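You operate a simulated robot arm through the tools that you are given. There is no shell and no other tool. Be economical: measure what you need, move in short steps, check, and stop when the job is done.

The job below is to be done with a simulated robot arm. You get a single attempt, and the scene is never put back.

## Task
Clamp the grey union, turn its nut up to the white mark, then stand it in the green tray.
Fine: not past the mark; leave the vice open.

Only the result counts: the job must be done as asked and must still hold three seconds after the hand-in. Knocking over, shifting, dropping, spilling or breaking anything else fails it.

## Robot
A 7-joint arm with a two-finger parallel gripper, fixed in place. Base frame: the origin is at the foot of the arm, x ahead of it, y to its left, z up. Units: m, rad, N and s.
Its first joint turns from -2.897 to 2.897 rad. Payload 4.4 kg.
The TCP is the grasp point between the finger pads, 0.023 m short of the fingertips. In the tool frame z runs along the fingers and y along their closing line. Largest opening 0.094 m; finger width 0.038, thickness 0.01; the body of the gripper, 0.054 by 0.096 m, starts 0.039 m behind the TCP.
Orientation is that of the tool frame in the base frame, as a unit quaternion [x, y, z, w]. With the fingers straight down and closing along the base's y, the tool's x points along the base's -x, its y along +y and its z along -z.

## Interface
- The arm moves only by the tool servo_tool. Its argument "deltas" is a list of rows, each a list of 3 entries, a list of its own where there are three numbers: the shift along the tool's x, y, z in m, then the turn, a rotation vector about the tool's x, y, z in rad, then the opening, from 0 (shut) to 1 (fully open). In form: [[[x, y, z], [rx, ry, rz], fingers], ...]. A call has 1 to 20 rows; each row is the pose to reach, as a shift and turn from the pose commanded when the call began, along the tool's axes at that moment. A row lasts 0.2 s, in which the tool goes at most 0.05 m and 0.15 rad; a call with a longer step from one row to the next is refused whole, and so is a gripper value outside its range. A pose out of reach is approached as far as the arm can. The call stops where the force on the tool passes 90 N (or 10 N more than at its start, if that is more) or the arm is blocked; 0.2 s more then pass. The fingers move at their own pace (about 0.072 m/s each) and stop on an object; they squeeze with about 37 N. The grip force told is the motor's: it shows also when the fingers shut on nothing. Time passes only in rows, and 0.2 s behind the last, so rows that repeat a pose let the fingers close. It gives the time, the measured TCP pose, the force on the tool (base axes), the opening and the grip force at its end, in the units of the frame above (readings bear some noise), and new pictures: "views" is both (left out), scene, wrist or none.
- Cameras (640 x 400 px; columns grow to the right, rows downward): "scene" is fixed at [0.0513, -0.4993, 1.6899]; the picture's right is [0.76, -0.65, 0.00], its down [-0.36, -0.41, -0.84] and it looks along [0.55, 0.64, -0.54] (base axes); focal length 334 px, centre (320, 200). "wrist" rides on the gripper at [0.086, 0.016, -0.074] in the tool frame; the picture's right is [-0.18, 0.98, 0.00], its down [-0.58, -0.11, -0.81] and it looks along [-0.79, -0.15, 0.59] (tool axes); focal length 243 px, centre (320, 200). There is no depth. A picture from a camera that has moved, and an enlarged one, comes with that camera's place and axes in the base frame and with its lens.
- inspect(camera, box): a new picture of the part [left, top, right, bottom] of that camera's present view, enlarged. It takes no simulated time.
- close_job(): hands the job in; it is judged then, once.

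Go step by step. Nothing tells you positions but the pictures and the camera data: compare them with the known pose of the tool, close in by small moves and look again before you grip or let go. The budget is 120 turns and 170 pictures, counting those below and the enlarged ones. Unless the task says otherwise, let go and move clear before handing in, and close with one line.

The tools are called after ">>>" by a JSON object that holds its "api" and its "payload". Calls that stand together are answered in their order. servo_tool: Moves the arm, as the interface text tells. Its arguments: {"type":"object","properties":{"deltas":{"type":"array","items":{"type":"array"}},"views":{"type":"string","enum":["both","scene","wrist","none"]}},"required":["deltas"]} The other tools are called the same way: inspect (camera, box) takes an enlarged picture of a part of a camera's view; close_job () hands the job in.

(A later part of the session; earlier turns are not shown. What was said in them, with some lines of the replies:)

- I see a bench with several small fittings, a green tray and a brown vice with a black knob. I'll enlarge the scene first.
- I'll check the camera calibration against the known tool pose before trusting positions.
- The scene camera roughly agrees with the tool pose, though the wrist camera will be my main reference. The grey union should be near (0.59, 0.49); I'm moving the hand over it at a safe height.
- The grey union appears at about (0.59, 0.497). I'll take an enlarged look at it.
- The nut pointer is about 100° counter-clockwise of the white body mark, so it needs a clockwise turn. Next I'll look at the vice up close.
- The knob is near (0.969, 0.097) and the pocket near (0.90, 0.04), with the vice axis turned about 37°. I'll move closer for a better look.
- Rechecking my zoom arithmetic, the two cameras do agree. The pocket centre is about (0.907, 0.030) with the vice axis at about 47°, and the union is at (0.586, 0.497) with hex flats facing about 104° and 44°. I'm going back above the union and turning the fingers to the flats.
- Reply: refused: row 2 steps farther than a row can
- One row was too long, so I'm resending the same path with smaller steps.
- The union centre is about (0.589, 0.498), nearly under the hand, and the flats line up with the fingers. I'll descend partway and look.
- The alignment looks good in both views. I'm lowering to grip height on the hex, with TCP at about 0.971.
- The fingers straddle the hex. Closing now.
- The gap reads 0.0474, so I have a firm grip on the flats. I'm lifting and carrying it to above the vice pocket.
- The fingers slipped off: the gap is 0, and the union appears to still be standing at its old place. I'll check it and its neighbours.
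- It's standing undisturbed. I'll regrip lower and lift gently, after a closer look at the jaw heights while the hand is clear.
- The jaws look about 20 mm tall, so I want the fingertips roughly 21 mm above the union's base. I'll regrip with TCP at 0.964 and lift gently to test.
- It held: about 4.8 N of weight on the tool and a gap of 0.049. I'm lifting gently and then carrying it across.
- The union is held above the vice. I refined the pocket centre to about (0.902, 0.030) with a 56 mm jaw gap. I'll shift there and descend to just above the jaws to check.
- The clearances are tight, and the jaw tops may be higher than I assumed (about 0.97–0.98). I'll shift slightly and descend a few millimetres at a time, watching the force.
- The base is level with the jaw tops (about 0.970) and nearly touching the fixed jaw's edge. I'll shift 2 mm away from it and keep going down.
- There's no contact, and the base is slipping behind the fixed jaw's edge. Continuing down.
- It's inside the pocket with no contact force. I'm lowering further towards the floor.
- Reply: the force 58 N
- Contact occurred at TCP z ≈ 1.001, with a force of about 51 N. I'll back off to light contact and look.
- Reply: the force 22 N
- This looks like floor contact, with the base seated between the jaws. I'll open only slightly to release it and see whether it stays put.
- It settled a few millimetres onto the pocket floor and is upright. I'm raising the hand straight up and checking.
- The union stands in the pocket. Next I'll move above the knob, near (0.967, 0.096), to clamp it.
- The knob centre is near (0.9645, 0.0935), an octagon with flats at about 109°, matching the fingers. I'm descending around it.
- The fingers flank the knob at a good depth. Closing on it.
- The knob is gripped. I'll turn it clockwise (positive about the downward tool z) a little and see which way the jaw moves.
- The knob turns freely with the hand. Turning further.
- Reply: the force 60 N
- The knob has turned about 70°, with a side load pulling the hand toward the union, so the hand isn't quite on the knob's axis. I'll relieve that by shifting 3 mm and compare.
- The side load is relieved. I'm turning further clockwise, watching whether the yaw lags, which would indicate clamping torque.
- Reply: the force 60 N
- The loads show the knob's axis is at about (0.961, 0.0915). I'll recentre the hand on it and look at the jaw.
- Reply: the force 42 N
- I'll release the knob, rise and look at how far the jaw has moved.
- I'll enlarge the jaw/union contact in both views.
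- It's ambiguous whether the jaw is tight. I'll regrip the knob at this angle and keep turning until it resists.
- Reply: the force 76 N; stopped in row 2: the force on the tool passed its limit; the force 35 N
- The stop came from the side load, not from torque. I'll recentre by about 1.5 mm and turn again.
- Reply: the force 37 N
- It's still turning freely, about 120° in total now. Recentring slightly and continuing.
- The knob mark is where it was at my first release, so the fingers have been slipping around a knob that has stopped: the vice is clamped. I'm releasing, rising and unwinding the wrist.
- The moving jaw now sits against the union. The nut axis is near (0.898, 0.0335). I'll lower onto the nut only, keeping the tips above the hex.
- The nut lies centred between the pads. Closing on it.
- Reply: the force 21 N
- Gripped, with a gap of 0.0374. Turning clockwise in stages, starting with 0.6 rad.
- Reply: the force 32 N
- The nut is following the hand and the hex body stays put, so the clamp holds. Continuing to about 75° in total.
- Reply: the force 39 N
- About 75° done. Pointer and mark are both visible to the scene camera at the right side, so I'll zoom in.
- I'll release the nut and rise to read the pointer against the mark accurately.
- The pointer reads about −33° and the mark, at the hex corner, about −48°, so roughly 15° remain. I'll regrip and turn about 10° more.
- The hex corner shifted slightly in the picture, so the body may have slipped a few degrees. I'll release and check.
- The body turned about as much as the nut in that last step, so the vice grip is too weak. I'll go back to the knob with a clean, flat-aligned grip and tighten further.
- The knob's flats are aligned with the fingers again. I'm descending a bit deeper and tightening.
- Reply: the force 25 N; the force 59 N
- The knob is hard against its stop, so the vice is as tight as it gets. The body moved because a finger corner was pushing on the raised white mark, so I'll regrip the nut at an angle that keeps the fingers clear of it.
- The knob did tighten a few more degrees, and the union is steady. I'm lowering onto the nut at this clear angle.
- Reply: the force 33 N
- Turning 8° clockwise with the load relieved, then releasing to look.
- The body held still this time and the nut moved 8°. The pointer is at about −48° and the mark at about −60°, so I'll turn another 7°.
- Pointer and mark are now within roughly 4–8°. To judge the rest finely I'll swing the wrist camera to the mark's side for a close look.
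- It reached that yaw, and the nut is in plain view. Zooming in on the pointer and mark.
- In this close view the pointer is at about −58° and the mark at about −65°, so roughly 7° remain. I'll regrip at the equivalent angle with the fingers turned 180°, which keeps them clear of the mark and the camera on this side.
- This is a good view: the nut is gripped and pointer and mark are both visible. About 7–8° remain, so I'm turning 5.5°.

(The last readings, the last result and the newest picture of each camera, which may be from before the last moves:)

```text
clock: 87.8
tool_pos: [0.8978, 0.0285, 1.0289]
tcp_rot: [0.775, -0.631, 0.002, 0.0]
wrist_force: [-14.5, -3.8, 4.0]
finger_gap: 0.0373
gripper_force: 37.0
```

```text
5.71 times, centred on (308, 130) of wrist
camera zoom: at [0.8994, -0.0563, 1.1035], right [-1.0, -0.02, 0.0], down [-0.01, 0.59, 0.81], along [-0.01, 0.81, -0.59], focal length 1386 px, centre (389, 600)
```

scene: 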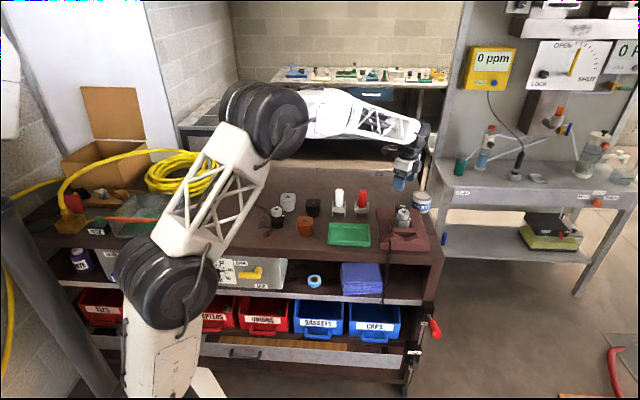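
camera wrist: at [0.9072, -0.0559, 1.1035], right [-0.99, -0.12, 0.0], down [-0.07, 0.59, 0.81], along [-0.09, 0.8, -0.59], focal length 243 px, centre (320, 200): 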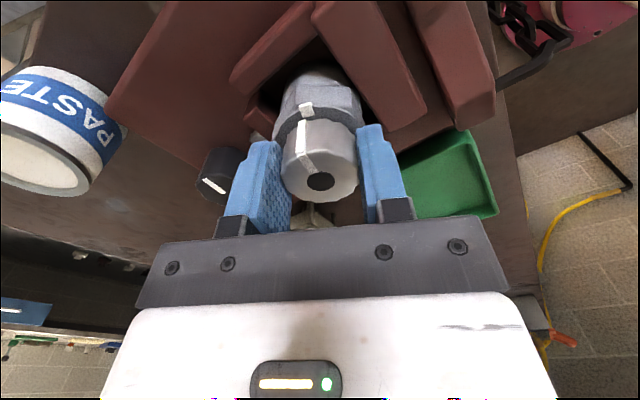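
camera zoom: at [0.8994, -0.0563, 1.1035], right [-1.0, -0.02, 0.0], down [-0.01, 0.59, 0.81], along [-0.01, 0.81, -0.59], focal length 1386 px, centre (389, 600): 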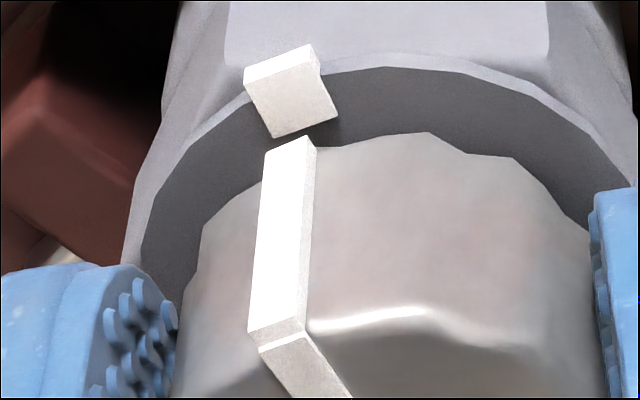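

About 4–5° remain by this view. Turning 3° more.

>>> {"api": "servo_tool", "payload": {"deltas": [[[0, 0, 0], [0, 0, 0.025], 0], [[0, 0, 0], [0, 0, 0.05], 0], [[0, 0, 0], [0, 0, 0.055], 0], [[0, 0, 0], [0, 0, 0.055], 0]], "views": "none"}}

>>> {"api": "inspect", "payload": {"camera": "wrist", "box": [280, 90, 360, 200]}}

>>> {"api": "inspect", "payload": {"camera": "wrist", "box": [288, 100, 328, 125]}}

```text
clock: 88.8
tool_pos: [0.897, 0.0299, 1.0286]
tcp_rot: [0.758, -0.652, 0.001, -0.002]
wrist_force: [-8.1, -8.2, 0.9]
finger_gap: 0.0373
gripper_force: 37.2
```

```text
3.64 times, centred on (320, 145) of wrist
camera zoom: at [0.8947, -0.0562, 1.1035], right [-1.0, 0.04, 0.0], down [0.02, 0.59, 0.81], along [0.03, 0.81, -0.59], focal length 882 px, centre (320, 400)
```

zoom: 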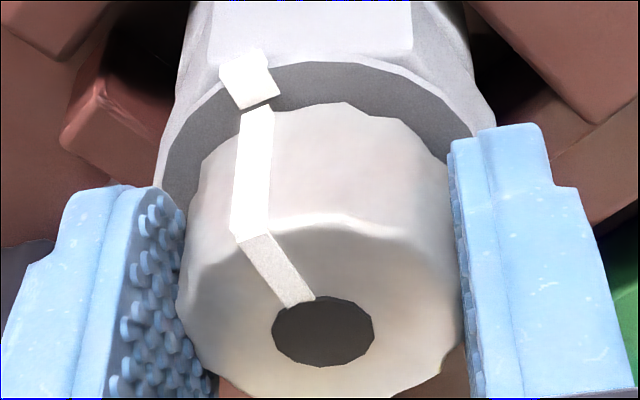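

```text
16.00 times, centred on (308, 112) of wrist
camera zoom: at [0.8947, -0.0562, 1.1035], right [-1.0, 0.04, 0.0], down [0.02, 0.59, 0.81], along [0.03, 0.81, -0.59], focal length 3882 px, centre (512, 1600)
```

zoom: 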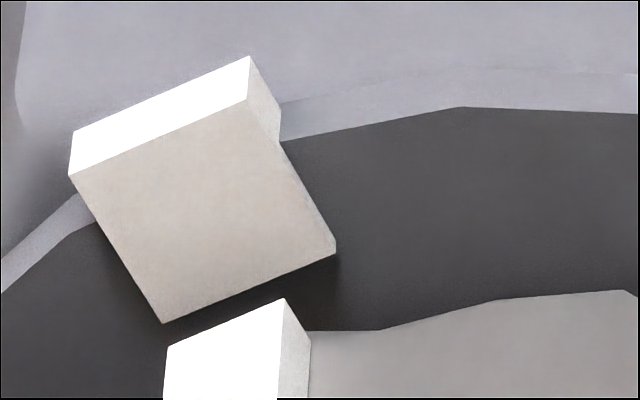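

Edge directions give the mark at −67.5° and the pointer at about −66.5°, so it's essentially on the mark without passing it. I'll release and check hands-off.

>>> {"api": "servo_tool", "payload": {"deltas": [[[0, 0, 0], [0, 0, 0], 0.6], [[0, 0, 0], [0, 0, 0], 0.6], [[0, 0, -0.03], [0, 0, 0], 0.7], [[0, 0, -0.07], [0, 0, 0], 1], [[0, 0, -0.1], [0, 0, 0], 1]], "views": "none"}}

>>> {"api": "inspect", "payload": {"camera": "wrist", "box": [280, 0, 360, 100]}}

>>> {"api": "inspect", "payload": {"camera": "wrist", "box": [290, 5, 338, 35]}}

>>> {"api": "inspect", "payload": {"camera": "scene", "box": [388, 204, 420, 224]}}

```text
clock: 90.0
tool_pos: [0.897, 0.0305, 1.1274]
tcp_rot: [0.758, -0.652, 0.0, -0.001]
wrist_force: [0.0, 0.3, 0.0]
finger_gap: 0.0943
gripper_force: 0.2
```

```text
4.00 times, centred on (320, 50) of wrist
camera zoom: at [0.8947, -0.0557, 1.2035], right [-1.0, 0.03, 0.0], down [0.02, 0.59, 0.81], along [0.03, 0.81, -0.59], focal length 970 px, centre (320, 800)
```

zoom: 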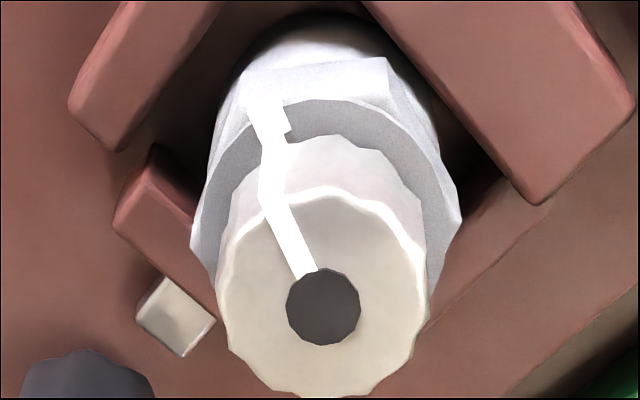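

```text
13.33 times, centred on (314, 20) of wrist
camera zoom: at [0.8947, -0.0557, 1.2035], right [-1.0, 0.03, 0.0], down [0.02, 0.59, 0.81], along [0.03, 0.81, -0.59], focal length 3235 px, centre (400, 2600)
```

zoom: 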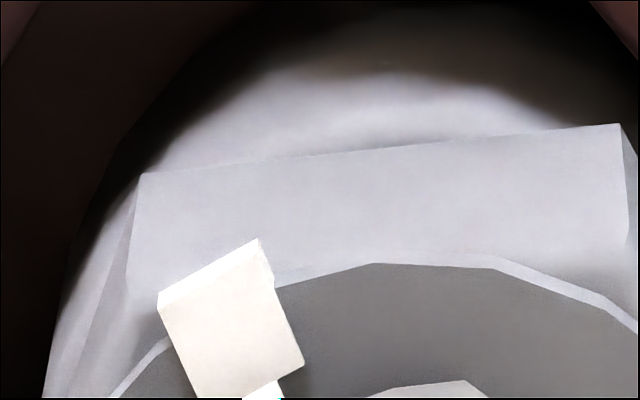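

```text
16.00 times, centred on (404, 214) of scene
camera zoom: at [0.0513, -0.4993, 1.6899], right [0.76, -0.65, 0.0], down [-0.36, -0.41, -0.84], along [0.55, 0.64, -0.54], focal length 5347 px, centre (-1024, -24)
```

zoom: 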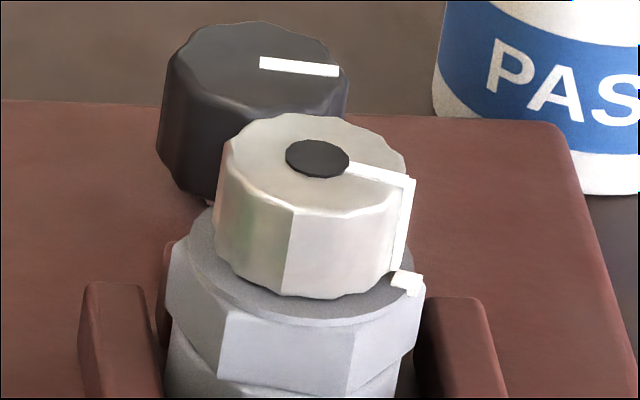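

Hands-off, the pointer is about −63.5° and the mark −67°. I'll add a final 2.2° so it sits just on the mark.

>>> {"api": "servo_tool", "payload": {"deltas": [[[0, 0, 0.04], [0, 0, 0], 0.8], [[0, 0, 0.08], [0, 0, 0], 0.62], [[0, 0, 0.1], [0, 0, 0], 0.6], [[0, 0, 0.1], [0, 0, 0], 0.3], [[0, 0, 0.1], [0, 0, 0], 0], [[0, 0, 0.1], [0, 0, 0], 0], [[0, 0, 0.1], [0, 0, 0.02], 0], [[0, 0, 0.1], [0, 0, 0.038], 0], [[0, 0, 0.1], [0, 0, 0.038], 0]], "views": "none"}}

>>> {"api": "inspect", "payload": {"camera": "wrist", "box": [288, 100, 328, 125]}}

>>> {"api": "servo_tool", "payload": {"deltas": [[[0, 0, 0], [0, 0, 0], 0.6], [[0, 0, 0], [0, 0, 0], 0.6], [[0, 0, -0.03], [0, 0, 0], 0.7], [[0, 0, -0.06], [0, 0, 0], 1], [[0, 0, -0.08], [0, 0, 0], 1]], "views": "none"}}

>>> {"api": "inspect", "payload": {"camera": "wrist", "box": [280, 0, 360, 100]}}

>>> {"api": "inspect", "payload": {"camera": "wrist", "box": [290, 30, 338, 60]}}

```text
clock: 92.0
tool_pos: [0.8981, 0.0299, 1.0286]
tcp_rot: [0.745, -0.667, 0.0, -0.001]
wrist_force: [-10.8, 1.0, -1.3]
finger_gap: 0.0371
gripper_force: 37.3
```

```text
16.00 times, centred on (308, 112) of wrist
camera zoom: at [0.8914, -0.0556, 1.1034], right [-1.0, 0.07, 0.0], down [0.04, 0.59, 0.81], along [0.06, 0.8, -0.59], focal length 3882 px, centre (512, 1600)
```

zoom: 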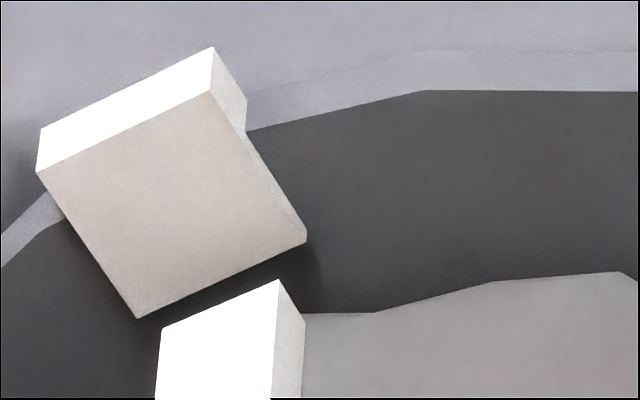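

```text
clock: 93.2
tool_pos: [0.8983, 0.0305, 1.1081]
tcp_rot: [0.745, -0.667, 0.001, 0.0]
wrist_force: [0.7, 0.4, -0.8]
finger_gap: 0.0936
gripper_force: 0.0
```

```text
4.00 times, centred on (320, 50) of wrist
camera zoom: at [0.8917, -0.0553, 1.183], right [-1.0, 0.07, 0.0], down [0.04, 0.59, 0.81], along [0.06, 0.8, -0.59], focal length 970 px, centre (320, 800)
```

zoom: 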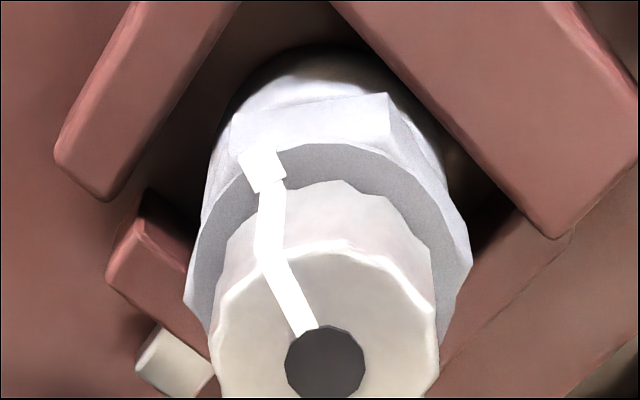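

```text
13.33 times, centred on (314, 45) of wrist
camera zoom: at [0.8917, -0.0553, 1.183], right [-1.0, 0.07, 0.0], down [0.04, 0.59, 0.81], along [0.06, 0.8, -0.59], focal length 3235 px, centre (400, 2267)
```

zoom: 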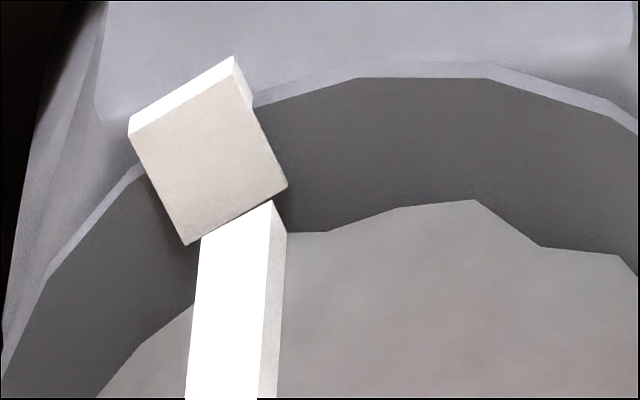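

Pointer and mark now agree within about 1° by every measure (edge slopes and centring). Next I'll open the vice by moving to the knob and getting ready to turn it counter-clockwise.

>>> {"api": "servo_tool", "payload": {"deltas": [[[0, 0, -0.01], [0, 0, 0.14], 1], [[-0.01, -0.014, -0.01], [0, 0, 0.28], 1], [[-0.02, -0.028, -0.01], [0, 0, 0.42], 1], [[-0.03, -0.042, -0.01], [0, 0, 0.56], 1], [[-0.04, -0.056, -0.01], [0, 0, 0.7], 1], [[-0.0532, -0.0699, -0.01], [0, 0, 0.84], 1], [[-0.0532, -0.0699, -0.01], [0, 0, 0.98], 1], [[-0.0532, -0.0699, -0.01], [0, 0, 1.12], 1], [[-0.0532, -0.0699, -0.01], [0, 0, 1.26], 1], [[-0.0532, -0.0699, -0.01], [0, 0, 1.4], 1], [[-0.0532, -0.0699, -0.01], [0, 0, 1.54], 1], [[-0.0532, -0.0699, -0.01], [0, 0, 1.68], 1], [[-0.0532, -0.0699, -0.01], [0, 0, 1.82], 1], [[-0.0532, -0.0699, -0.01], [0, 0, 1.96], 1], [[-0.0532, -0.0699, -0.01], [0, 0, 2.1], 0.8], [[-0.0532, -0.0699, -0.01], [0, 0, 2.246], 0.61], [[-0.0532, -0.0699, -0.01], [0, 0, 2.246], 0.61]], "views": "wrist"}}

>>> {"api": "inspect", "payload": {"camera": "wrist", "box": [200, 0, 440, 150]}}

```text
clock: 96.8
tool_pos: [0.9605, 0.092, 1.1189]
tcp_rot: [0.279, 0.96, 0.001, 0.001]
wrist_force: [0.0, 0.9, -0.4]
finger_gap: 0.0572
gripper_force: 0.1
camera wrist: at [0.8969, 0.1527, 1.1936], right [0.68, 0.73, 0.0], down [0.43, -0.4, 0.81], along [0.59, -0.55, -0.59], focal length 243 px, centre (320, 200)
```

wrist: 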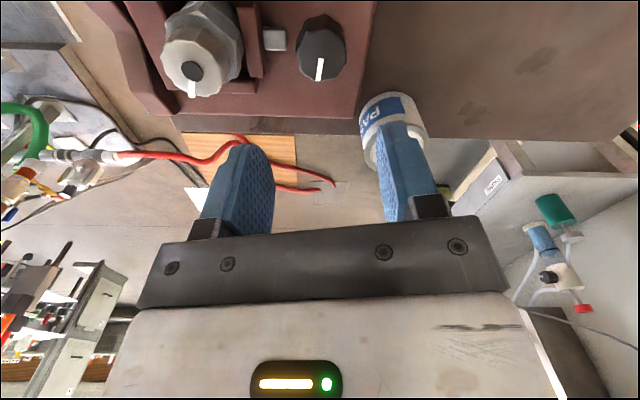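

```text
2.67 times, centred on (320, 75) of wrist
camera zoom: at [0.8969, 0.1527, 1.1936], right [0.68, 0.73, 0.0], down [0.43, -0.4, 0.81], along [0.59, -0.55, -0.59], focal length 647 px, centre (320, 533)
```

zoom: 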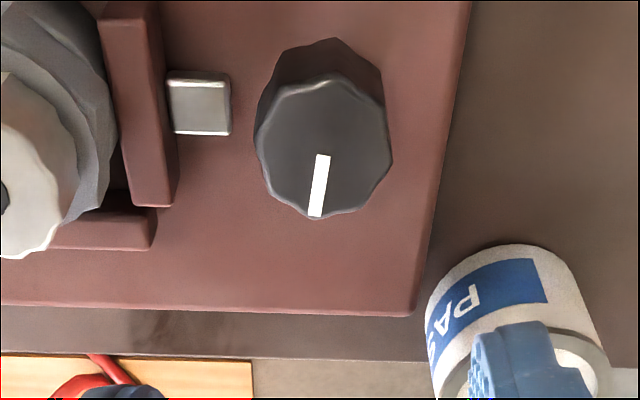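

The jaw has clearly moved off towards the union, and the knob's flats are at about 62°. I'm aligning, descending and gripping the knob.

>>> {"api": "servo_tool", "payload": {"deltas": [[[0, 0, 0.04], [0, 0, -0.073], 0.61], [[0, 0, 0.08], [0, 0, -0.073], 0.61], [[0, 0, 0.12], [0, 0, -0.073], 0.61], [[0, 0, 0.14], [0, 0, -0.073], 0.61], [[0, 0, 0.14], [0, 0, -0.073], 0.3], [[0, 0, 0.14], [0, 0, -0.073], 0], [[0, 0, 0.14], [0, 0, -0.073], 0]], "views": "none"}}

>>> {"api": "servo_tool", "payload": {"deltas": [[[0, 0, 0], [0, 0, -0.1], 0], [[0, 0, 0], [0, 0, -0.2], 0], [[0, 0, 0], [0, 0, -0.3], 0], [[0, 0, 0], [0, 0, -0.4], 0]], "views": "wrist"}}

```text
clock: 98.4
tool_pos: [0.9619, 0.0921, 0.9782]
tcp_rot: [0.241, 0.97, 0.0, 0.002]
wrist_force: [11.0, 26.5, -11.5]
finger_gap: 0.0397
gripper_force: 44.9
```

```text
clock: 99.4
tool_pos: [0.9613, 0.0921, 0.9777]
tcp_rot: [0.044, 0.999, 0.0, 0.0]
wrist_force: [14.3, 44.8, -19.7]
finger_gap: 0.0395
gripper_force: 44.8
camera wrist: at [0.8768, 0.1178, 1.0523], right [0.27, 0.96, 0.0], down [0.57, -0.16, 0.81], along [0.78, -0.22, -0.59], focal length 243 px, centre (320, 200)
```

wrist: 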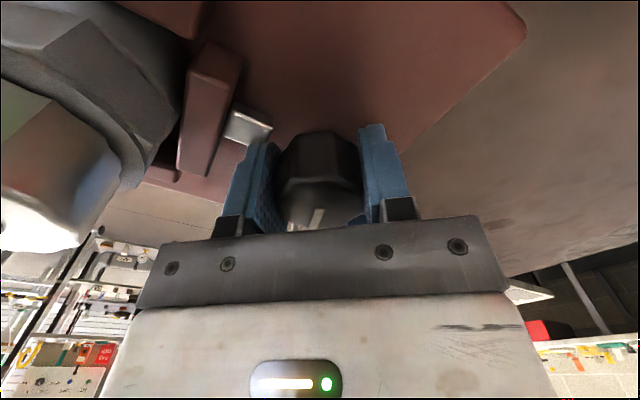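

The knob follows. I'm continuing counter-clockwise with a small recentring.

>>> {"api": "servo_tool", "payload": {"deltas": [[[0, 0.0012, 0], [0, 0, -0.13], 0], [[0, 0.0012, 0], [0, 0, -0.26], 0], [[0, 0.0012, 0], [0, 0, -0.39], 0], [[0, 0.0012, 0], [0, 0, -0.52], 0], [[0, 0.0012, 0], [0, 0, -0.65], 0]], "views": "none"}}

>>> {"api": "inspect", "payload": {"camera": "scene", "box": [377, 195, 441, 235]}}

```text
clock: 100.6
tool_pos: [0.9619, 0.0913, 0.977]
tcp_rot: [-0.277, 0.961, 0.001, 0.002]
wrist_force: [9.3, 17.0, -22.7]
finger_gap: 0.0397
gripper_force: 44.8
```

```text
10.00 times, centred on (409, 215) of scene
camera zoom: at [0.0513, -0.4993, 1.6899], right [0.76, -0.65, 0.0], down [-0.36, -0.41, -0.84], along [0.55, 0.64, -0.54], focal length 3342 px, centre (-570, 50)
```

zoom: 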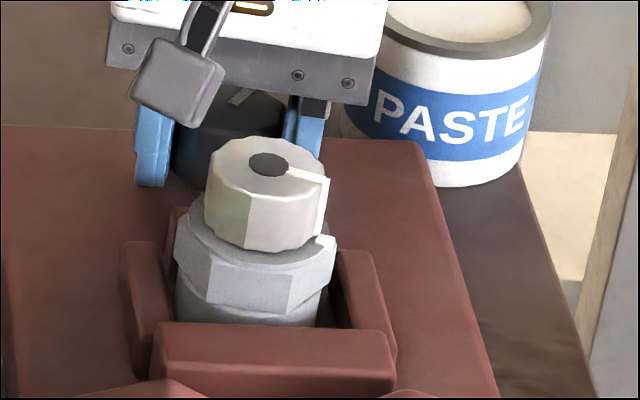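

>>> {"api": "servo_tool", "payload": {"deltas": [[[0, 0.0005, 0], [0, 0, -0.13], 0], [[0, 0.0005, 0], [0, 0, -0.26], 0], [[0, 0.0005, 0], [0, 0, -0.39], 0], [[0, 0.0005, 0], [0, 0, -0.52], 0], [[0, 0.0005, 0], [0, 0, -0.62], 0], [[0, 0.0005, 0], [0, 0, -0.62], 0]], "views": "none"}}

>>> {"api": "servo_tool", "payload": {"deltas": [[[0, 0, 0], [0, 0, 0], 0.62], [[0, 0, 0], [0, 0, 0], 0.7], [[0, 0, -0.03], [0, 0, 0], 0.8], [[0, 0, -0.07], [0, 0, 0], 1], [[0, 0, -0.11], [0, 0, 0], 1], [[0, 0, -0.15], [0, 0, 0], 1]], "views": "both"}}

>>> {"api": "inspect", "payload": {"camera": "scene", "box": [377, 195, 441, 235]}}

>>> {"api": "inspect", "payload": {"camera": "wrist", "box": [200, 0, 440, 150]}}

```text
clock: 102.0
tool_pos: [0.9628, 0.0925, 0.9779]
tcp_rot: [-0.557, 0.831, -0.001, 0.0]
wrist_force: [33.4, -11.9, -30.4]
finger_gap: 0.0395
gripper_force: 45.0
```

```text
clock: 103.4
tool_pos: [0.9603, 0.0908, 1.1286]
tcp_rot: [-0.557, 0.831, 0.0, 0.0]
wrist_force: [0.9, 0.5, -0.9]
finger_gap: 0.0942
gripper_force: 0.1
camera wrist: at [0.9121, 0.0202, 1.2037], right [-0.84, 0.54, 0.0], down [0.32, 0.5, 0.81], along [0.44, 0.68, -0.59], focal length 243 px, centre (320, 200)
```

scene: 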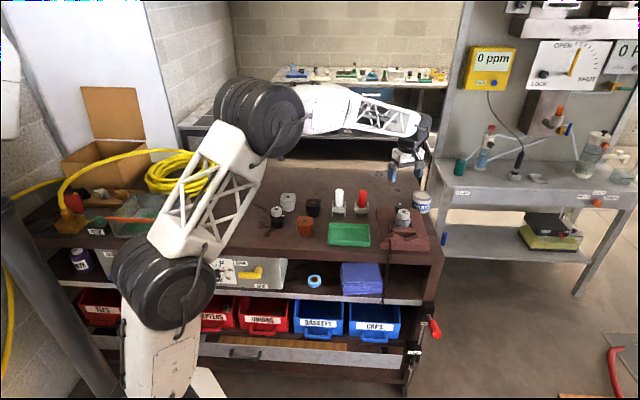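
wrist: 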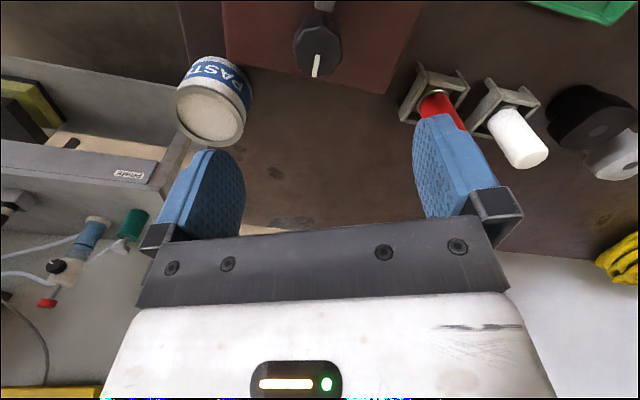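

```text
10.00 times, centred on (409, 215) of scene
camera zoom: at [0.0513, -0.4993, 1.6899], right [0.76, -0.65, 0.0], down [-0.36, -0.41, -0.84], along [0.55, 0.64, -0.54], focal length 3342 px, centre (-570, 50)
```

zoom: 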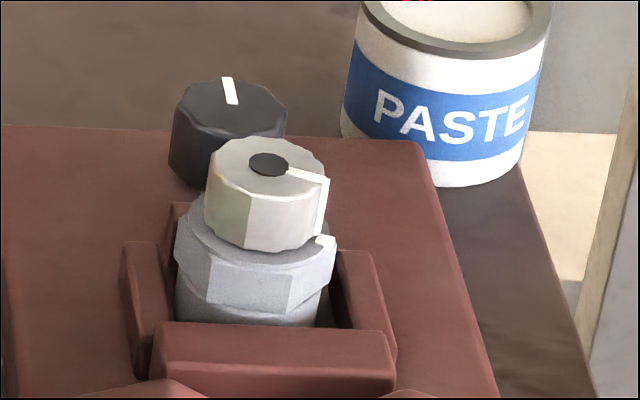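

```text
2.67 times, centred on (320, 75) of wrist
camera zoom: at [0.9121, 0.0202, 1.2037], right [-0.84, 0.54, 0.0], down [0.32, 0.5, 0.81], along [0.44, 0.68, -0.59], focal length 647 px, centre (320, 533)
```

zoom: 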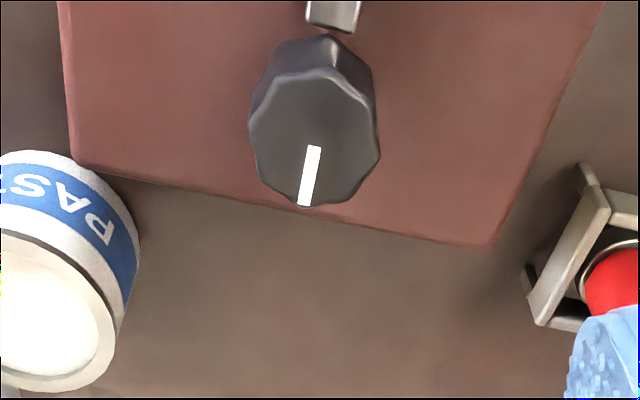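

The vice is open again, with the knob back at its original orientation. I'll return over the nut at the same grip angle as before.

>>> {"api": "servo_tool", "payload": {"deltas": [[[0.02, 0.009, 0], [0, 0, -0.1], 1], [[0.04, 0.018, 0], [0, 0, -0.2], 1], [[0.06, 0.027, 0], [0, 0, -0.3], 1], [[0.0797, 0.0346, 0], [0, 0, -0.4], 1], [[0.0797, 0.0346, 0], [0, 0, -0.499], 1], [[0.0797, 0.0346, 0], [0, 0, -0.499], 1]], "views": "wrist"}}

>>> {"api": "inspect", "payload": {"camera": "wrist", "box": [250, 0, 410, 100]}}

```text
clock: 104.8
tool_pos: [0.8991, 0.0317, 1.1297]
tcp_rot: [0.745, -0.667, 0.0, 0.0]
wrist_force: [-0.3, -0.1, -0.2]
finger_gap: 0.094
gripper_force: 0.0
camera wrist: at [0.8914, -0.0538, 1.2037], right [-1.0, 0.08, 0.0], down [0.04, 0.59, 0.81], along [0.06, 0.8, -0.59], focal length 243 px, centre (320, 200)
```

wrist: 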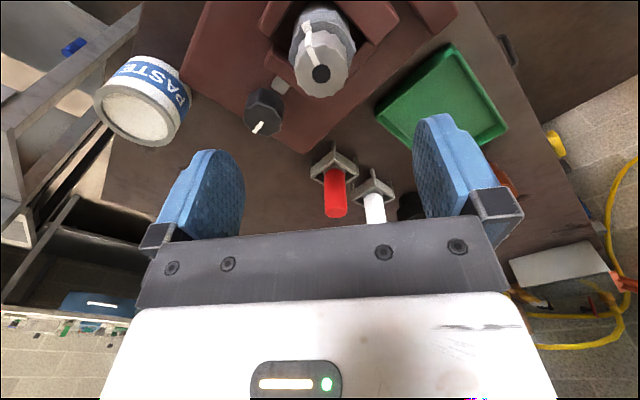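

```text
4.00 times, centred on (330, 50) of wrist
camera zoom: at [0.8914, -0.0538, 1.2037], right [-1.0, 0.08, 0.0], down [0.04, 0.59, 0.81], along [0.06, 0.8, -0.59], focal length 970 px, centre (280, 800)
```

zoom: 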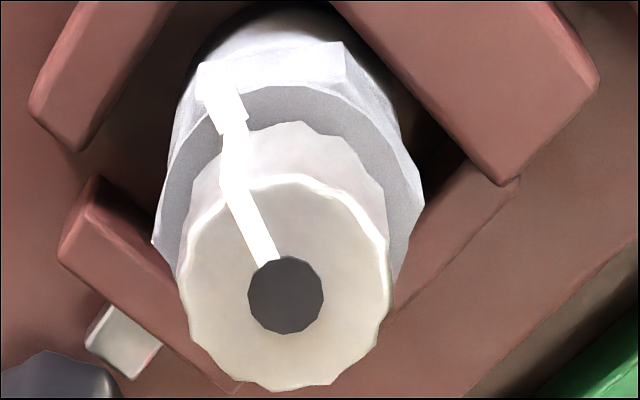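

The nut and mark look unchanged. Gripping the nut as before and testing a gentle lift.

>>> {"api": "servo_tool", "payload": {"deltas": [[[0, 0, 0.04], [0, 0, 0], 0.8], [[0, 0, 0.08], [0, 0, 0], 0.62], [[0, 0, 0.1015], [0, 0, 0], 0.6], [[0, 0, 0.1015], [0, 0, 0], 0.3], [[0, 0, 0.1015], [0, 0, 0], 0], [[0, 0, 0.1015], [0, 0, 0], 0], [[0, 0, 0.1015], [0, 0, 0], 0]], "views": "none"}}

>>> {"api": "servo_tool", "payload": {"deltas": [[[0, 0, -0.002], [0, 0, 0], 0], [[0, 0, -0.004], [0, 0, 0], 0], [[0, 0, -0.006], [0, 0, 0], 0], [[0, 0, -0.008], [0, 0, 0], 0], [[0, 0, -0.01], [0, 0, 0], 0]], "views": "none"}}

>>> {"api": "inspect", "payload": {"camera": "wrist", "box": [230, 60, 410, 210]}}

>>> {"api": "inspect", "payload": {"camera": "scene", "box": [388, 204, 420, 224]}}

```text
clock: 106.4
tool_pos: [0.8985, 0.0332, 1.0265]
tcp_rot: [0.745, -0.667, 0.001, -0.001]
wrist_force: [0.9, 0.5, -0.9]
finger_gap: 0.0376
gripper_force: 37.3
```

```text
clock: 107.6
tool_pos: [0.8992, 0.0332, 1.0377]
tcp_rot: [0.744, -0.668, 0.002, -0.001]
wrist_force: [0.3, 0.1, -4.4]
finger_gap: 0.0371
gripper_force: 37.3
```

```text
2.67 times, centred on (320, 135) of wrist
camera zoom: at [0.8921, -0.0535, 1.1114], right [-1.0, 0.08, 0.0], down [0.04, 0.59, 0.81], along [0.06, 0.8, -0.59], focal length 647 px, centre (320, 373)
```

zoom: 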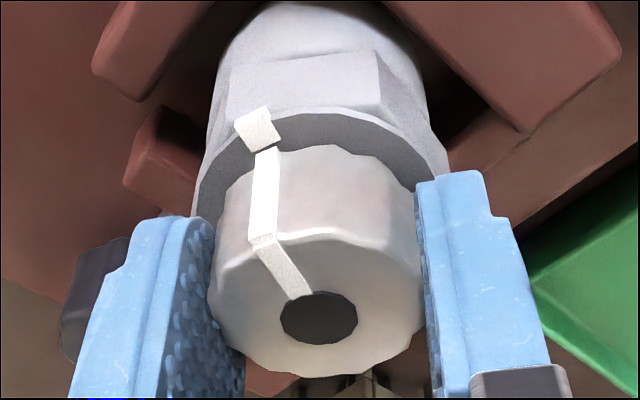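

```text
16.00 times, centred on (404, 214) of scene
camera zoom: at [0.0513, -0.4993, 1.6899], right [0.76, -0.65, 0.0], down [-0.36, -0.41, -0.84], along [0.55, 0.64, -0.54], focal length 5347 px, centre (-1024, -24)
```

zoom: 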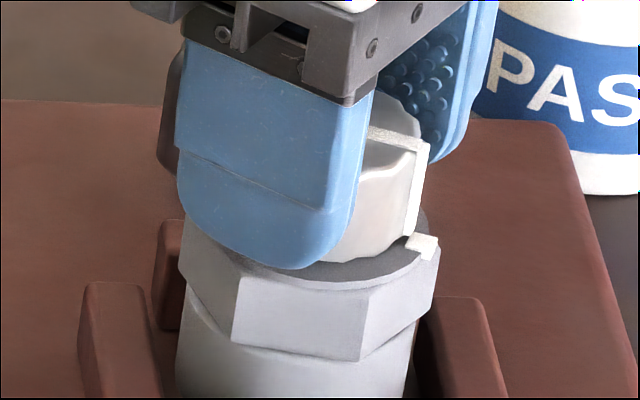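

It's held securely, with about 4.4 N and pointer and mark still together. Lifting clear slowly.

>>> {"api": "servo_tool", "payload": {"deltas": [[[0, 0, -0.01], [0, 0, 0], 0], [[0, 0, -0.025], [0, 0, 0], 0], [[0, 0, -0.045], [0, 0, 0], 0], [[0, 0, -0.065], [0, 0, 0], 0], [[0, 0, -0.085], [0, 0, 0], 0], [[0, 0, -0.095], [0, 0, 0], 0], [[0, 0, -0.1], [0, 0, 0], 0]], "views": "both"}}

>>> {"api": "inspect", "payload": {"camera": "scene", "box": [320, 190, 448, 260]}}

```text
clock: 109.2
tool_pos: [0.8972, 0.0315, 1.1362]
tcp_rot: [0.744, -0.668, 0.001, -0.001]
wrist_force: [1.6, -0.3, -5.5]
finger_gap: 0.0374
gripper_force: 36.8
camera wrist: at [0.8918, -0.0542, 1.2113], right [-1.0, 0.08, 0.0], down [0.04, 0.59, 0.81], along [0.06, 0.8, -0.59], focal length 243 px, centre (320, 200)
```

scene: 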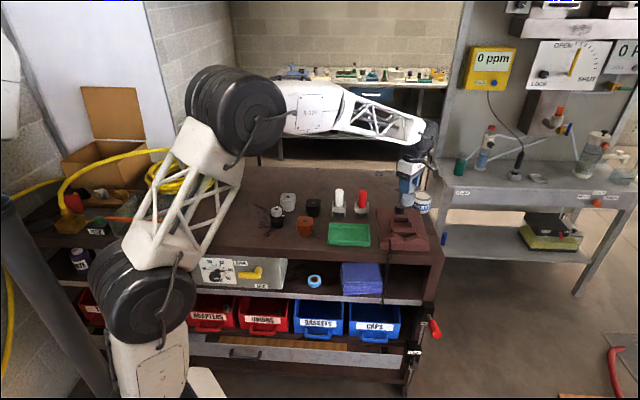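
wrist: 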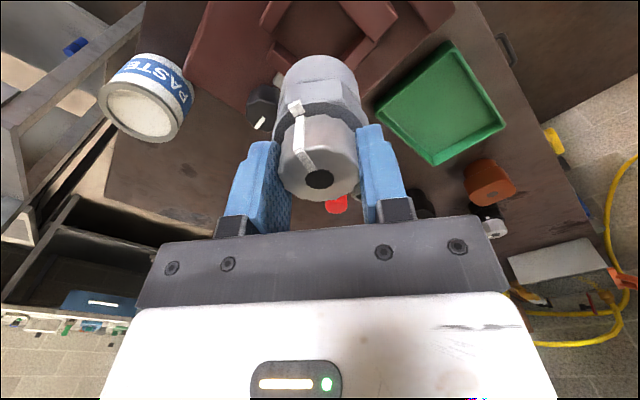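

```text
5.00 times, centred on (384, 225) of scene
camera zoom: at [0.0513, -0.4993, 1.6899], right [0.76, -0.65, 0.0], down [-0.36, -0.41, -0.84], along [0.55, 0.64, -0.54], focal length 1671 px, centre (0, 75)
```

zoom: 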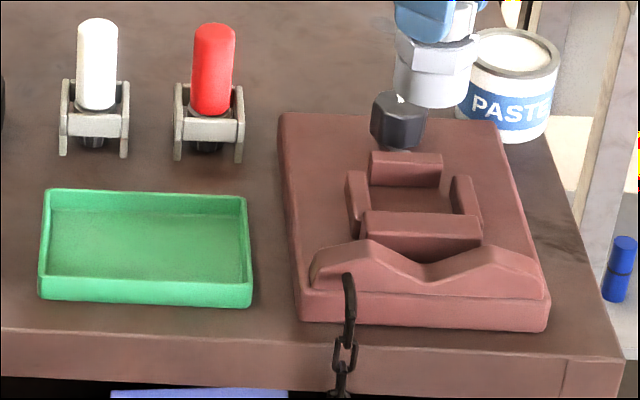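

Carrying it towards the green tray, near (0.755, 0.15), slowly.

>>> {"api": "servo_tool", "payload": {"deltas": [[[-0.008, 0.0077, 0], [0, 0, 0], 0], [[-0.0266, 0.0257, 0], [0, 0, 0], 0], [[-0.0466, 0.0449, 0], [0, 0, 0], 0], [[-0.0666, 0.0642, 0], [0, 0, 0], 0], [[-0.0865, 0.0834, 0], [0, 0, 0], 0], [[-0.1065, 0.1027, 0], [0, 0, 0], 0], [[-0.123, 0.1186, 0], [0, 0, 0], 0], [[-0.1331, 0.1283, 0], [0, 0, 0], 0], [[-0.1331, 0.1283, 0], [0, 0, 0], 0]], "views": "wrist"}}

>>> {"api": "inspect", "payload": {"camera": "scene", "box": [310, 180, 410, 250]}}

```text
clock: 111.2
tool_pos: [0.7568, 0.1505, 1.1369]
tcp_rot: [0.744, -0.668, 0.001, 0.0]
wrist_force: [-0.3, -0.2, -4.3]
finger_gap: 0.0374
gripper_force: 37.6
camera wrist: at [0.7493, 0.0648, 1.2115], right [-1.0, 0.08, 0.0], down [0.04, 0.59, 0.81], along [0.06, 0.8, -0.59], focal length 243 px, centre (320, 200)
```

wrist: 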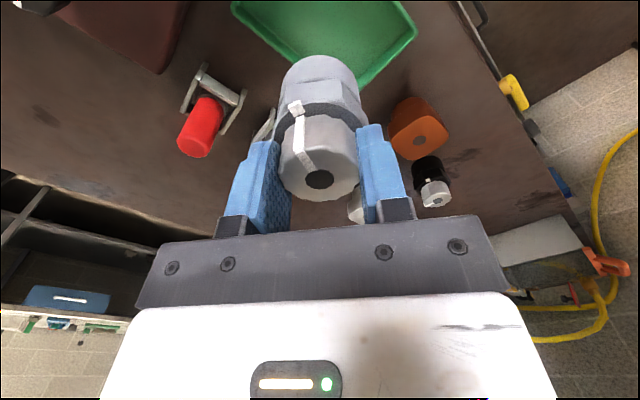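

```text
5.71 times, centred on (360, 215) of scene
camera zoom: at [0.0513, -0.4993, 1.6899], right [0.76, -0.65, 0.0], down [-0.36, -0.41, -0.84], along [0.55, 0.64, -0.54], focal length 1910 px, centre (91, 114)
```

zoom: 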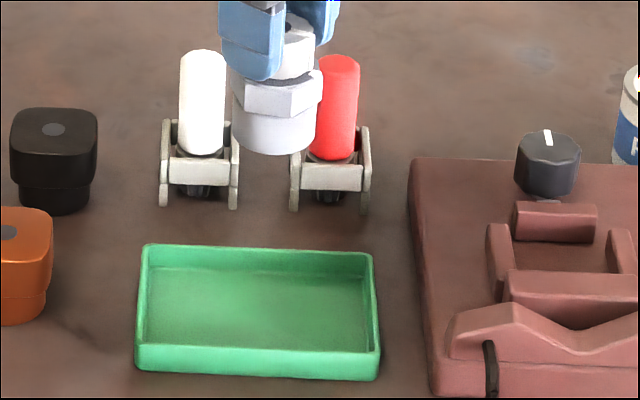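

The union is over the tray, whose centre is about (0.752, 0.152). Lowering to just above the tray floor.

>>> {"api": "servo_tool", "payload": {"deltas": [[[-0.0014, 0.0039, 0.01], [0, 0, 0], 0], [[-0.0014, 0.0039, 0.03], [0, 0, 0], 0], [[-0.0014, 0.0039, 0.05], [0, 0, 0], 0], [[-0.0014, 0.0039, 0.07], [0, 0, 0], 0], [[-0.0014, 0.0039, 0.09], [0, 0, 0], 0], [[-0.0014, 0.0039, 0.105], [0, 0, 0], 0], [[-0.0014, 0.0039, 0.12], [0, 0, 0], 0], [[-0.0014, 0.0039, 0.125], [0, 0, 0], 0]], "views": "wrist"}}

>>> {"api": "inspect", "payload": {"camera": "scene", "box": [325, 200, 389, 250]}}

```text
clock: 113.0
tool_pos: [0.7542, 0.1517, 1.0108]
tcp_rot: [0.745, -0.668, 0.001, 0.0]
wrist_force: [-0.2, 0.0, -4.6]
finger_gap: 0.0371
gripper_force: 37.3
camera wrist: at [0.7461, 0.0654, 1.0861], right [-1.0, 0.08, 0.0], down [0.04, 0.59, 0.81], along [0.06, 0.8, -0.59], focal length 243 px, centre (320, 200)
```

wrist: 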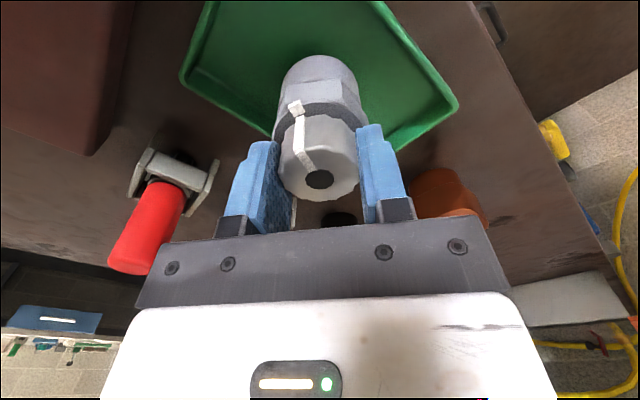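

```text
8.00 times, centred on (357, 225) of scene
camera zoom: at [0.0513, -0.4993, 1.6899], right [0.76, -0.65, 0.0], down [-0.36, -0.41, -0.84], along [0.55, 0.64, -0.54], focal length 2674 px, centre (24, 0)
```

zoom: 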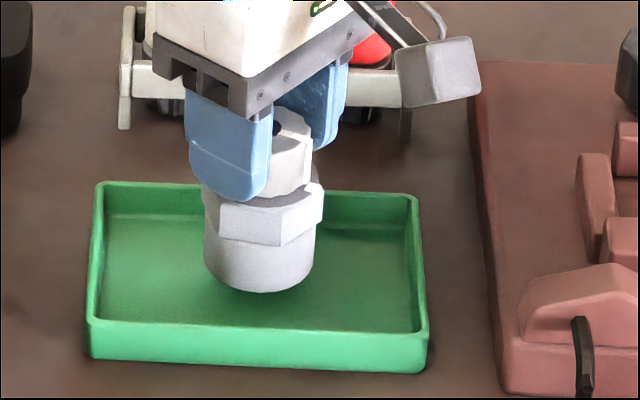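

The union hangs over the middle of the tray. Stepping down gently to the floor.

>>> {"api": "servo_tool", "payload": {"deltas": [[[0, 0, 0.002], [0, 0, 0], 0], [[0, 0, 0.004], [0, 0, 0], 0], [[0, 0, 0.006], [0, 0, 0], 0], [[0, 0, 0.007], [0, 0, 0], 0]], "views": "none"}}

>>> {"api": "inspect", "payload": {"camera": "scene", "box": [325, 200, 389, 250]}}

```text
clock: 114.0
tool_pos: [0.7532, 0.1512, 1.0043]
tcp_rot: [0.744, -0.668, 0.001, -0.001]
wrist_force: [0.1, 0.2, -4.4]
finger_gap: 0.0375
gripper_force: 37.1
```

```text
8.00 times, centred on (357, 225) of scene
camera zoom: at [0.0513, -0.4993, 1.6899], right [0.76, -0.65, 0.0], down [-0.36, -0.41, -0.84], along [0.55, 0.64, -0.54], focal length 2674 px, centre (24, 0)
```

zoom: 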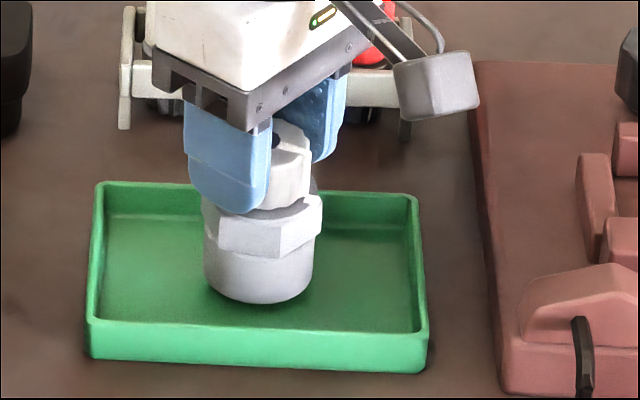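

>>> {"api": "servo_tool", "payload": {"deltas": [[[0, 0, 0.0015], [0, 0, 0], 0], [[0, 0, 0.003], [0, 0, 0], 0], [[0, 0, 0.004], [0, 0, 0], 0]], "views": "none"}}

```text
clock: 114.8
tool_pos: [0.7529, 0.1515, 1.0]
tcp_rot: [0.744, -0.668, 0.001, -0.001]
wrist_force: [-0.3, 0.1, -4.3]
finger_gap: 0.0374
gripper_force: 37.1
```

No contact yet, so I'm continuing down in small steps.

>>> {"api": "servo_tool", "payload": {"deltas": [[[0, 0, 0.001], [0, 0, 0], 0], [[0, 0, 0.002], [0, 0, 0], 0], [[0, 0, 0.003], [0, 0, 0], 0]], "views": "none"}}

>>> {"api": "inspect", "payload": {"camera": "scene", "box": [335, 205, 383, 245]}}

```text
clock: 115.6
tool_pos: [0.7539, 0.1517, 0.999]
tcp_rot: [0.745, -0.668, 0.001, -0.002]
wrist_force: [-3.7, 0.8, 11.6]
finger_gap: 0.0374
gripper_force: 37.0
```

```text
10.00 times, centred on (359, 225) of scene
camera zoom: at [0.0513, -0.4993, 1.6899], right [0.76, -0.65, 0.0], down [-0.36, -0.41, -0.84], along [0.55, 0.64, -0.54], focal length 3342 px, centre (-70, -50)
```

zoom: 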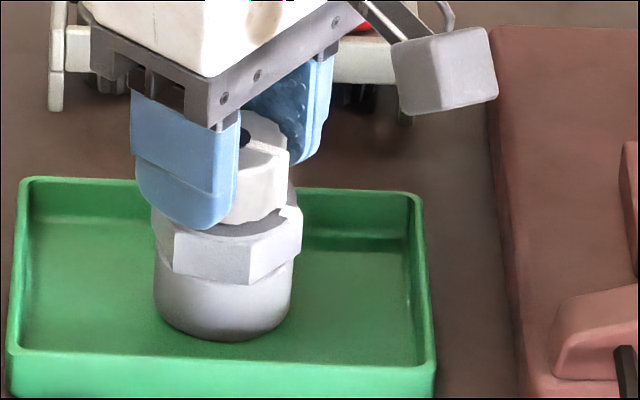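

Contact with the tray floor (+11.6 N), so the union is seated. I'll ease off 0.5 mm, open slowly and rise straight up.

>>> {"api": "servo_tool", "payload": {"deltas": [[[0, 0, -0.001], [0, 0, 0], 0], [[0, 0, -0.001], [0, 0, 0], 0.45], [[0, 0, -0.001], [0, 0, 0], 0.55], [[0, 0, -0.001], [0, 0, 0], 0.65], [[0, 0, -0.001], [0, 0, 0], 0.65], [[0, 0, -0.02], [0, 0, 0], 0.65], [[0, 0, -0.05], [0, 0, 0], 0.8], [[0, 0, -0.09], [0, 0, 0], 1], [[0, 0, -0.13], [0, 0, 0], 1]], "views": "both"}}

>>> {"api": "inspect", "payload": {"camera": "wrist", "box": [280, 0, 360, 100]}}

>>> {"api": "inspect", "payload": {"camera": "scene", "box": [335, 205, 383, 245]}}

```text
clock: 117.6
tool_pos: [0.7525, 0.1525, 1.1265]
tcp_rot: [0.744, -0.668, 0.0, 0.0]
wrist_force: [0.2, -0.1, 0.0]
finger_gap: 0.0939
gripper_force: 0.0
camera wrist: at [0.7456, 0.0662, 1.2016], right [-1.0, 0.08, 0.0], down [0.04, 0.59, 0.81], along [0.06, 0.8, -0.59], focal length 243 px, centre (320, 200)
```

scene: 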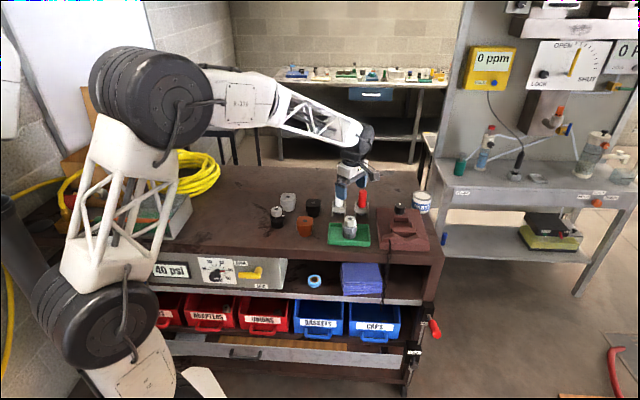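
wrist: 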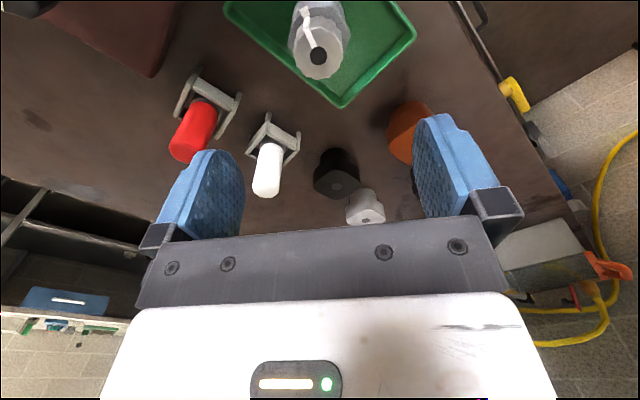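

```text
4.00 times, centred on (320, 50) of wrist
camera zoom: at [0.7456, 0.0662, 1.2016], right [-1.0, 0.08, 0.0], down [0.04, 0.59, 0.81], along [0.06, 0.8, -0.59], focal length 970 px, centre (320, 800)
```

zoom: 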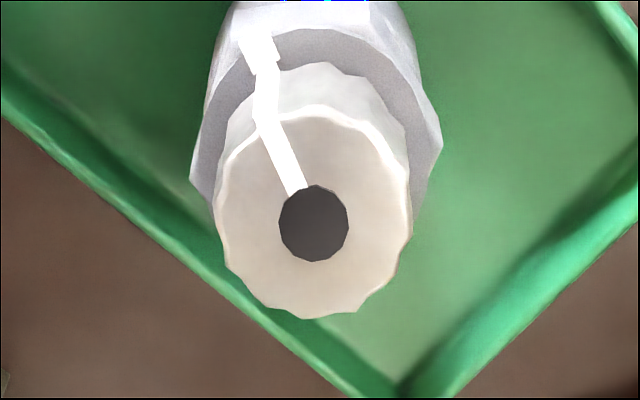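

```text
10.00 times, centred on (359, 225) of scene
camera zoom: at [0.0513, -0.4993, 1.6899], right [0.76, -0.65, 0.0], down [-0.36, -0.41, -0.84], along [0.55, 0.64, -0.54], focal length 3342 px, centre (-70, -50)
```

zoom: 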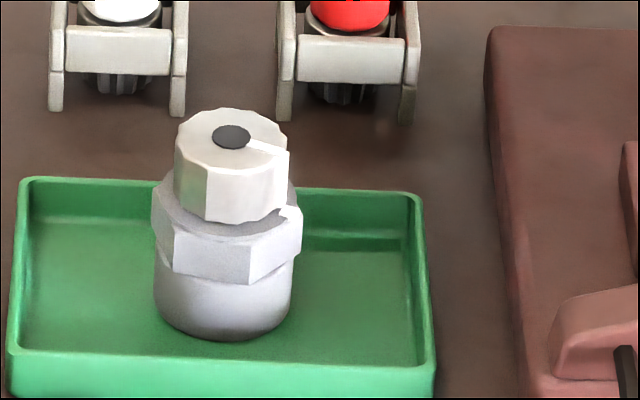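

The union stands in the tray. I'll drop to the same relative viewpoint as before and re-verify pointer against mark.

>>> {"api": "servo_tool", "payload": {"deltas": [[[0, 0, 0.024], [0, 0, 0], 1], [[0, 0, 0.048], [0, 0, 0], 1], [[0, 0, 0.048], [0, 0, 0], 1]], "views": "none"}}

>>> {"api": "inspect", "payload": {"camera": "wrist", "box": [290, 30, 338, 60]}}

>>> {"api": "inspect", "payload": {"camera": "wrist", "box": [280, 0, 360, 100]}}

>>> {"api": "inspect", "payload": {"camera": "scene", "box": [343, 210, 375, 230]}}

```text
clock: 118.4
tool_pos: [0.7539, 0.1509, 1.0796]
tcp_rot: [0.745, -0.667, 0.001, 0.0]
wrist_force: [-0.7, 0.2, 0.1]
finger_gap: 0.0938
gripper_force: 0.0
```

```text
13.33 times, centred on (314, 45) of wrist
camera zoom: at [0.7467, 0.0654, 1.1542], right [-1.0, 0.08, 0.0], down [0.04, 0.59, 0.81], along [0.06, 0.8, -0.59], focal length 3235 px, centre (400, 2267)
```

zoom: 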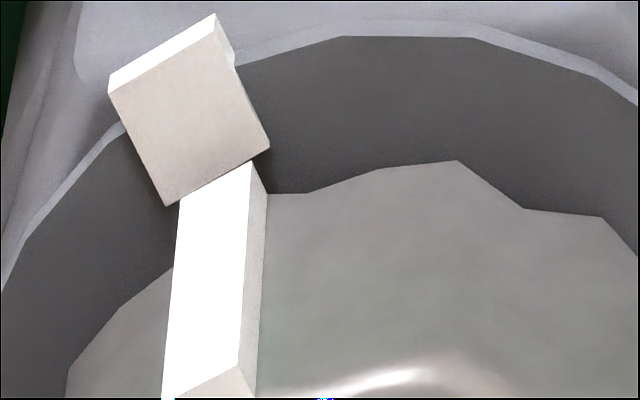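

```text
4.00 times, centred on (320, 50) of wrist
camera zoom: at [0.7467, 0.0654, 1.1542], right [-1.0, 0.08, 0.0], down [0.04, 0.59, 0.81], along [0.06, 0.8, -0.59], focal length 970 px, centre (320, 800)
```

zoom: 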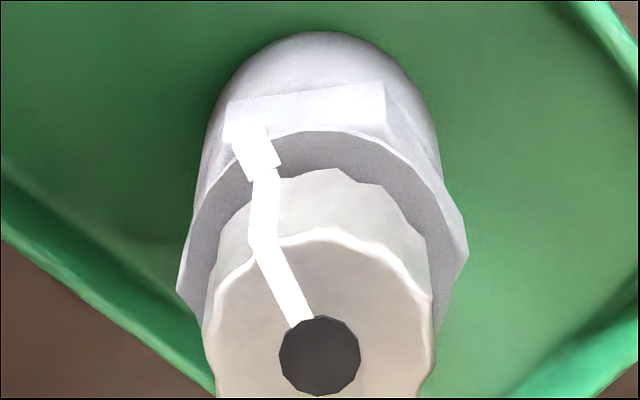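

```text
16.00 times, centred on (359, 220) of scene
camera zoom: at [0.0513, -0.4993, 1.6899], right [0.76, -0.65, 0.0], down [-0.36, -0.41, -0.84], along [0.55, 0.64, -0.54], focal length 5347 px, centre (-304, -120)
```

zoom: 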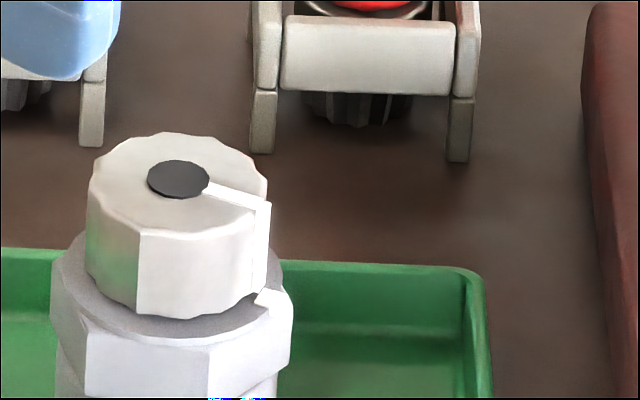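

The alignment is unchanged, with the pointer centred on the mark. The vice is open and the union is standing in the tray, so I'm moving clear.

>>> {"api": "servo_tool", "payload": {"deltas": [[[0, 0, -0.04], [0, 0, 0], 1], [[0, 0, -0.08], [0, 0, 0], 1], [[0, 0, -0.12], [0, 0, 0], 1], [[0, 0, -0.16], [0, 0, 0], 1], [[0, 0, -0.2], [0, 0, 0], 1]], "views": "scene"}}

>>> {"api": "inspect", "payload": {"camera": "scene", "box": [240, 170, 450, 270]}}

```text
clock: 119.6
tool_pos: [0.7521, 0.1517, 1.2795]
tcp_rot: [0.744, -0.668, 0.001, -0.001]
wrist_force: [1.0, 0.5, -1.1]
finger_gap: 0.094
gripper_force: 0.0
```

scene: 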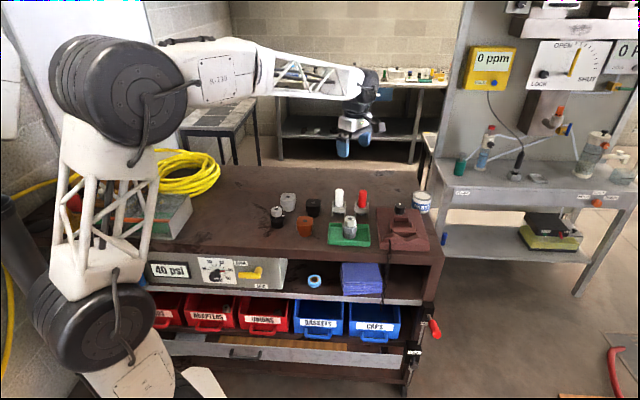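

```text
3.05 times, centred on (345, 220) of scene
camera zoom: at [0.0513, -0.4993, 1.6899], right [0.76, -0.65, 0.0], down [-0.36, -0.41, -0.84], along [0.55, 0.64, -0.54], focal length 1018 px, centre (244, 139)
```

zoom: 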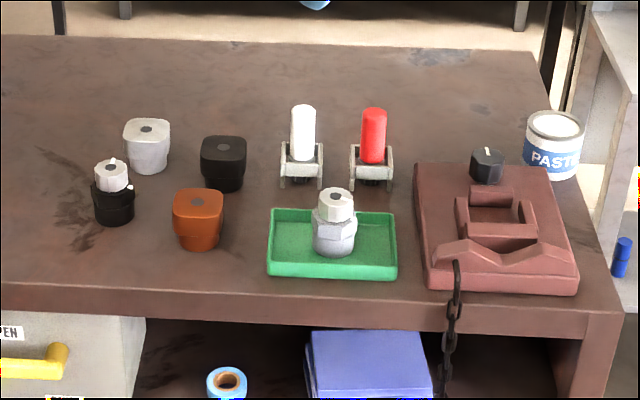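

Everything else is in place, the vice is open, and the union stands in the tray. Handing in.

>>> {"api": "close_job", "payload": {}}

```text
The job is handed in.
```

The grey union is standing in the green tray with its nut turned to the white mark, within about 1° by my readings and not visibly past it. The vice is open and nothing else on the bench has moved.
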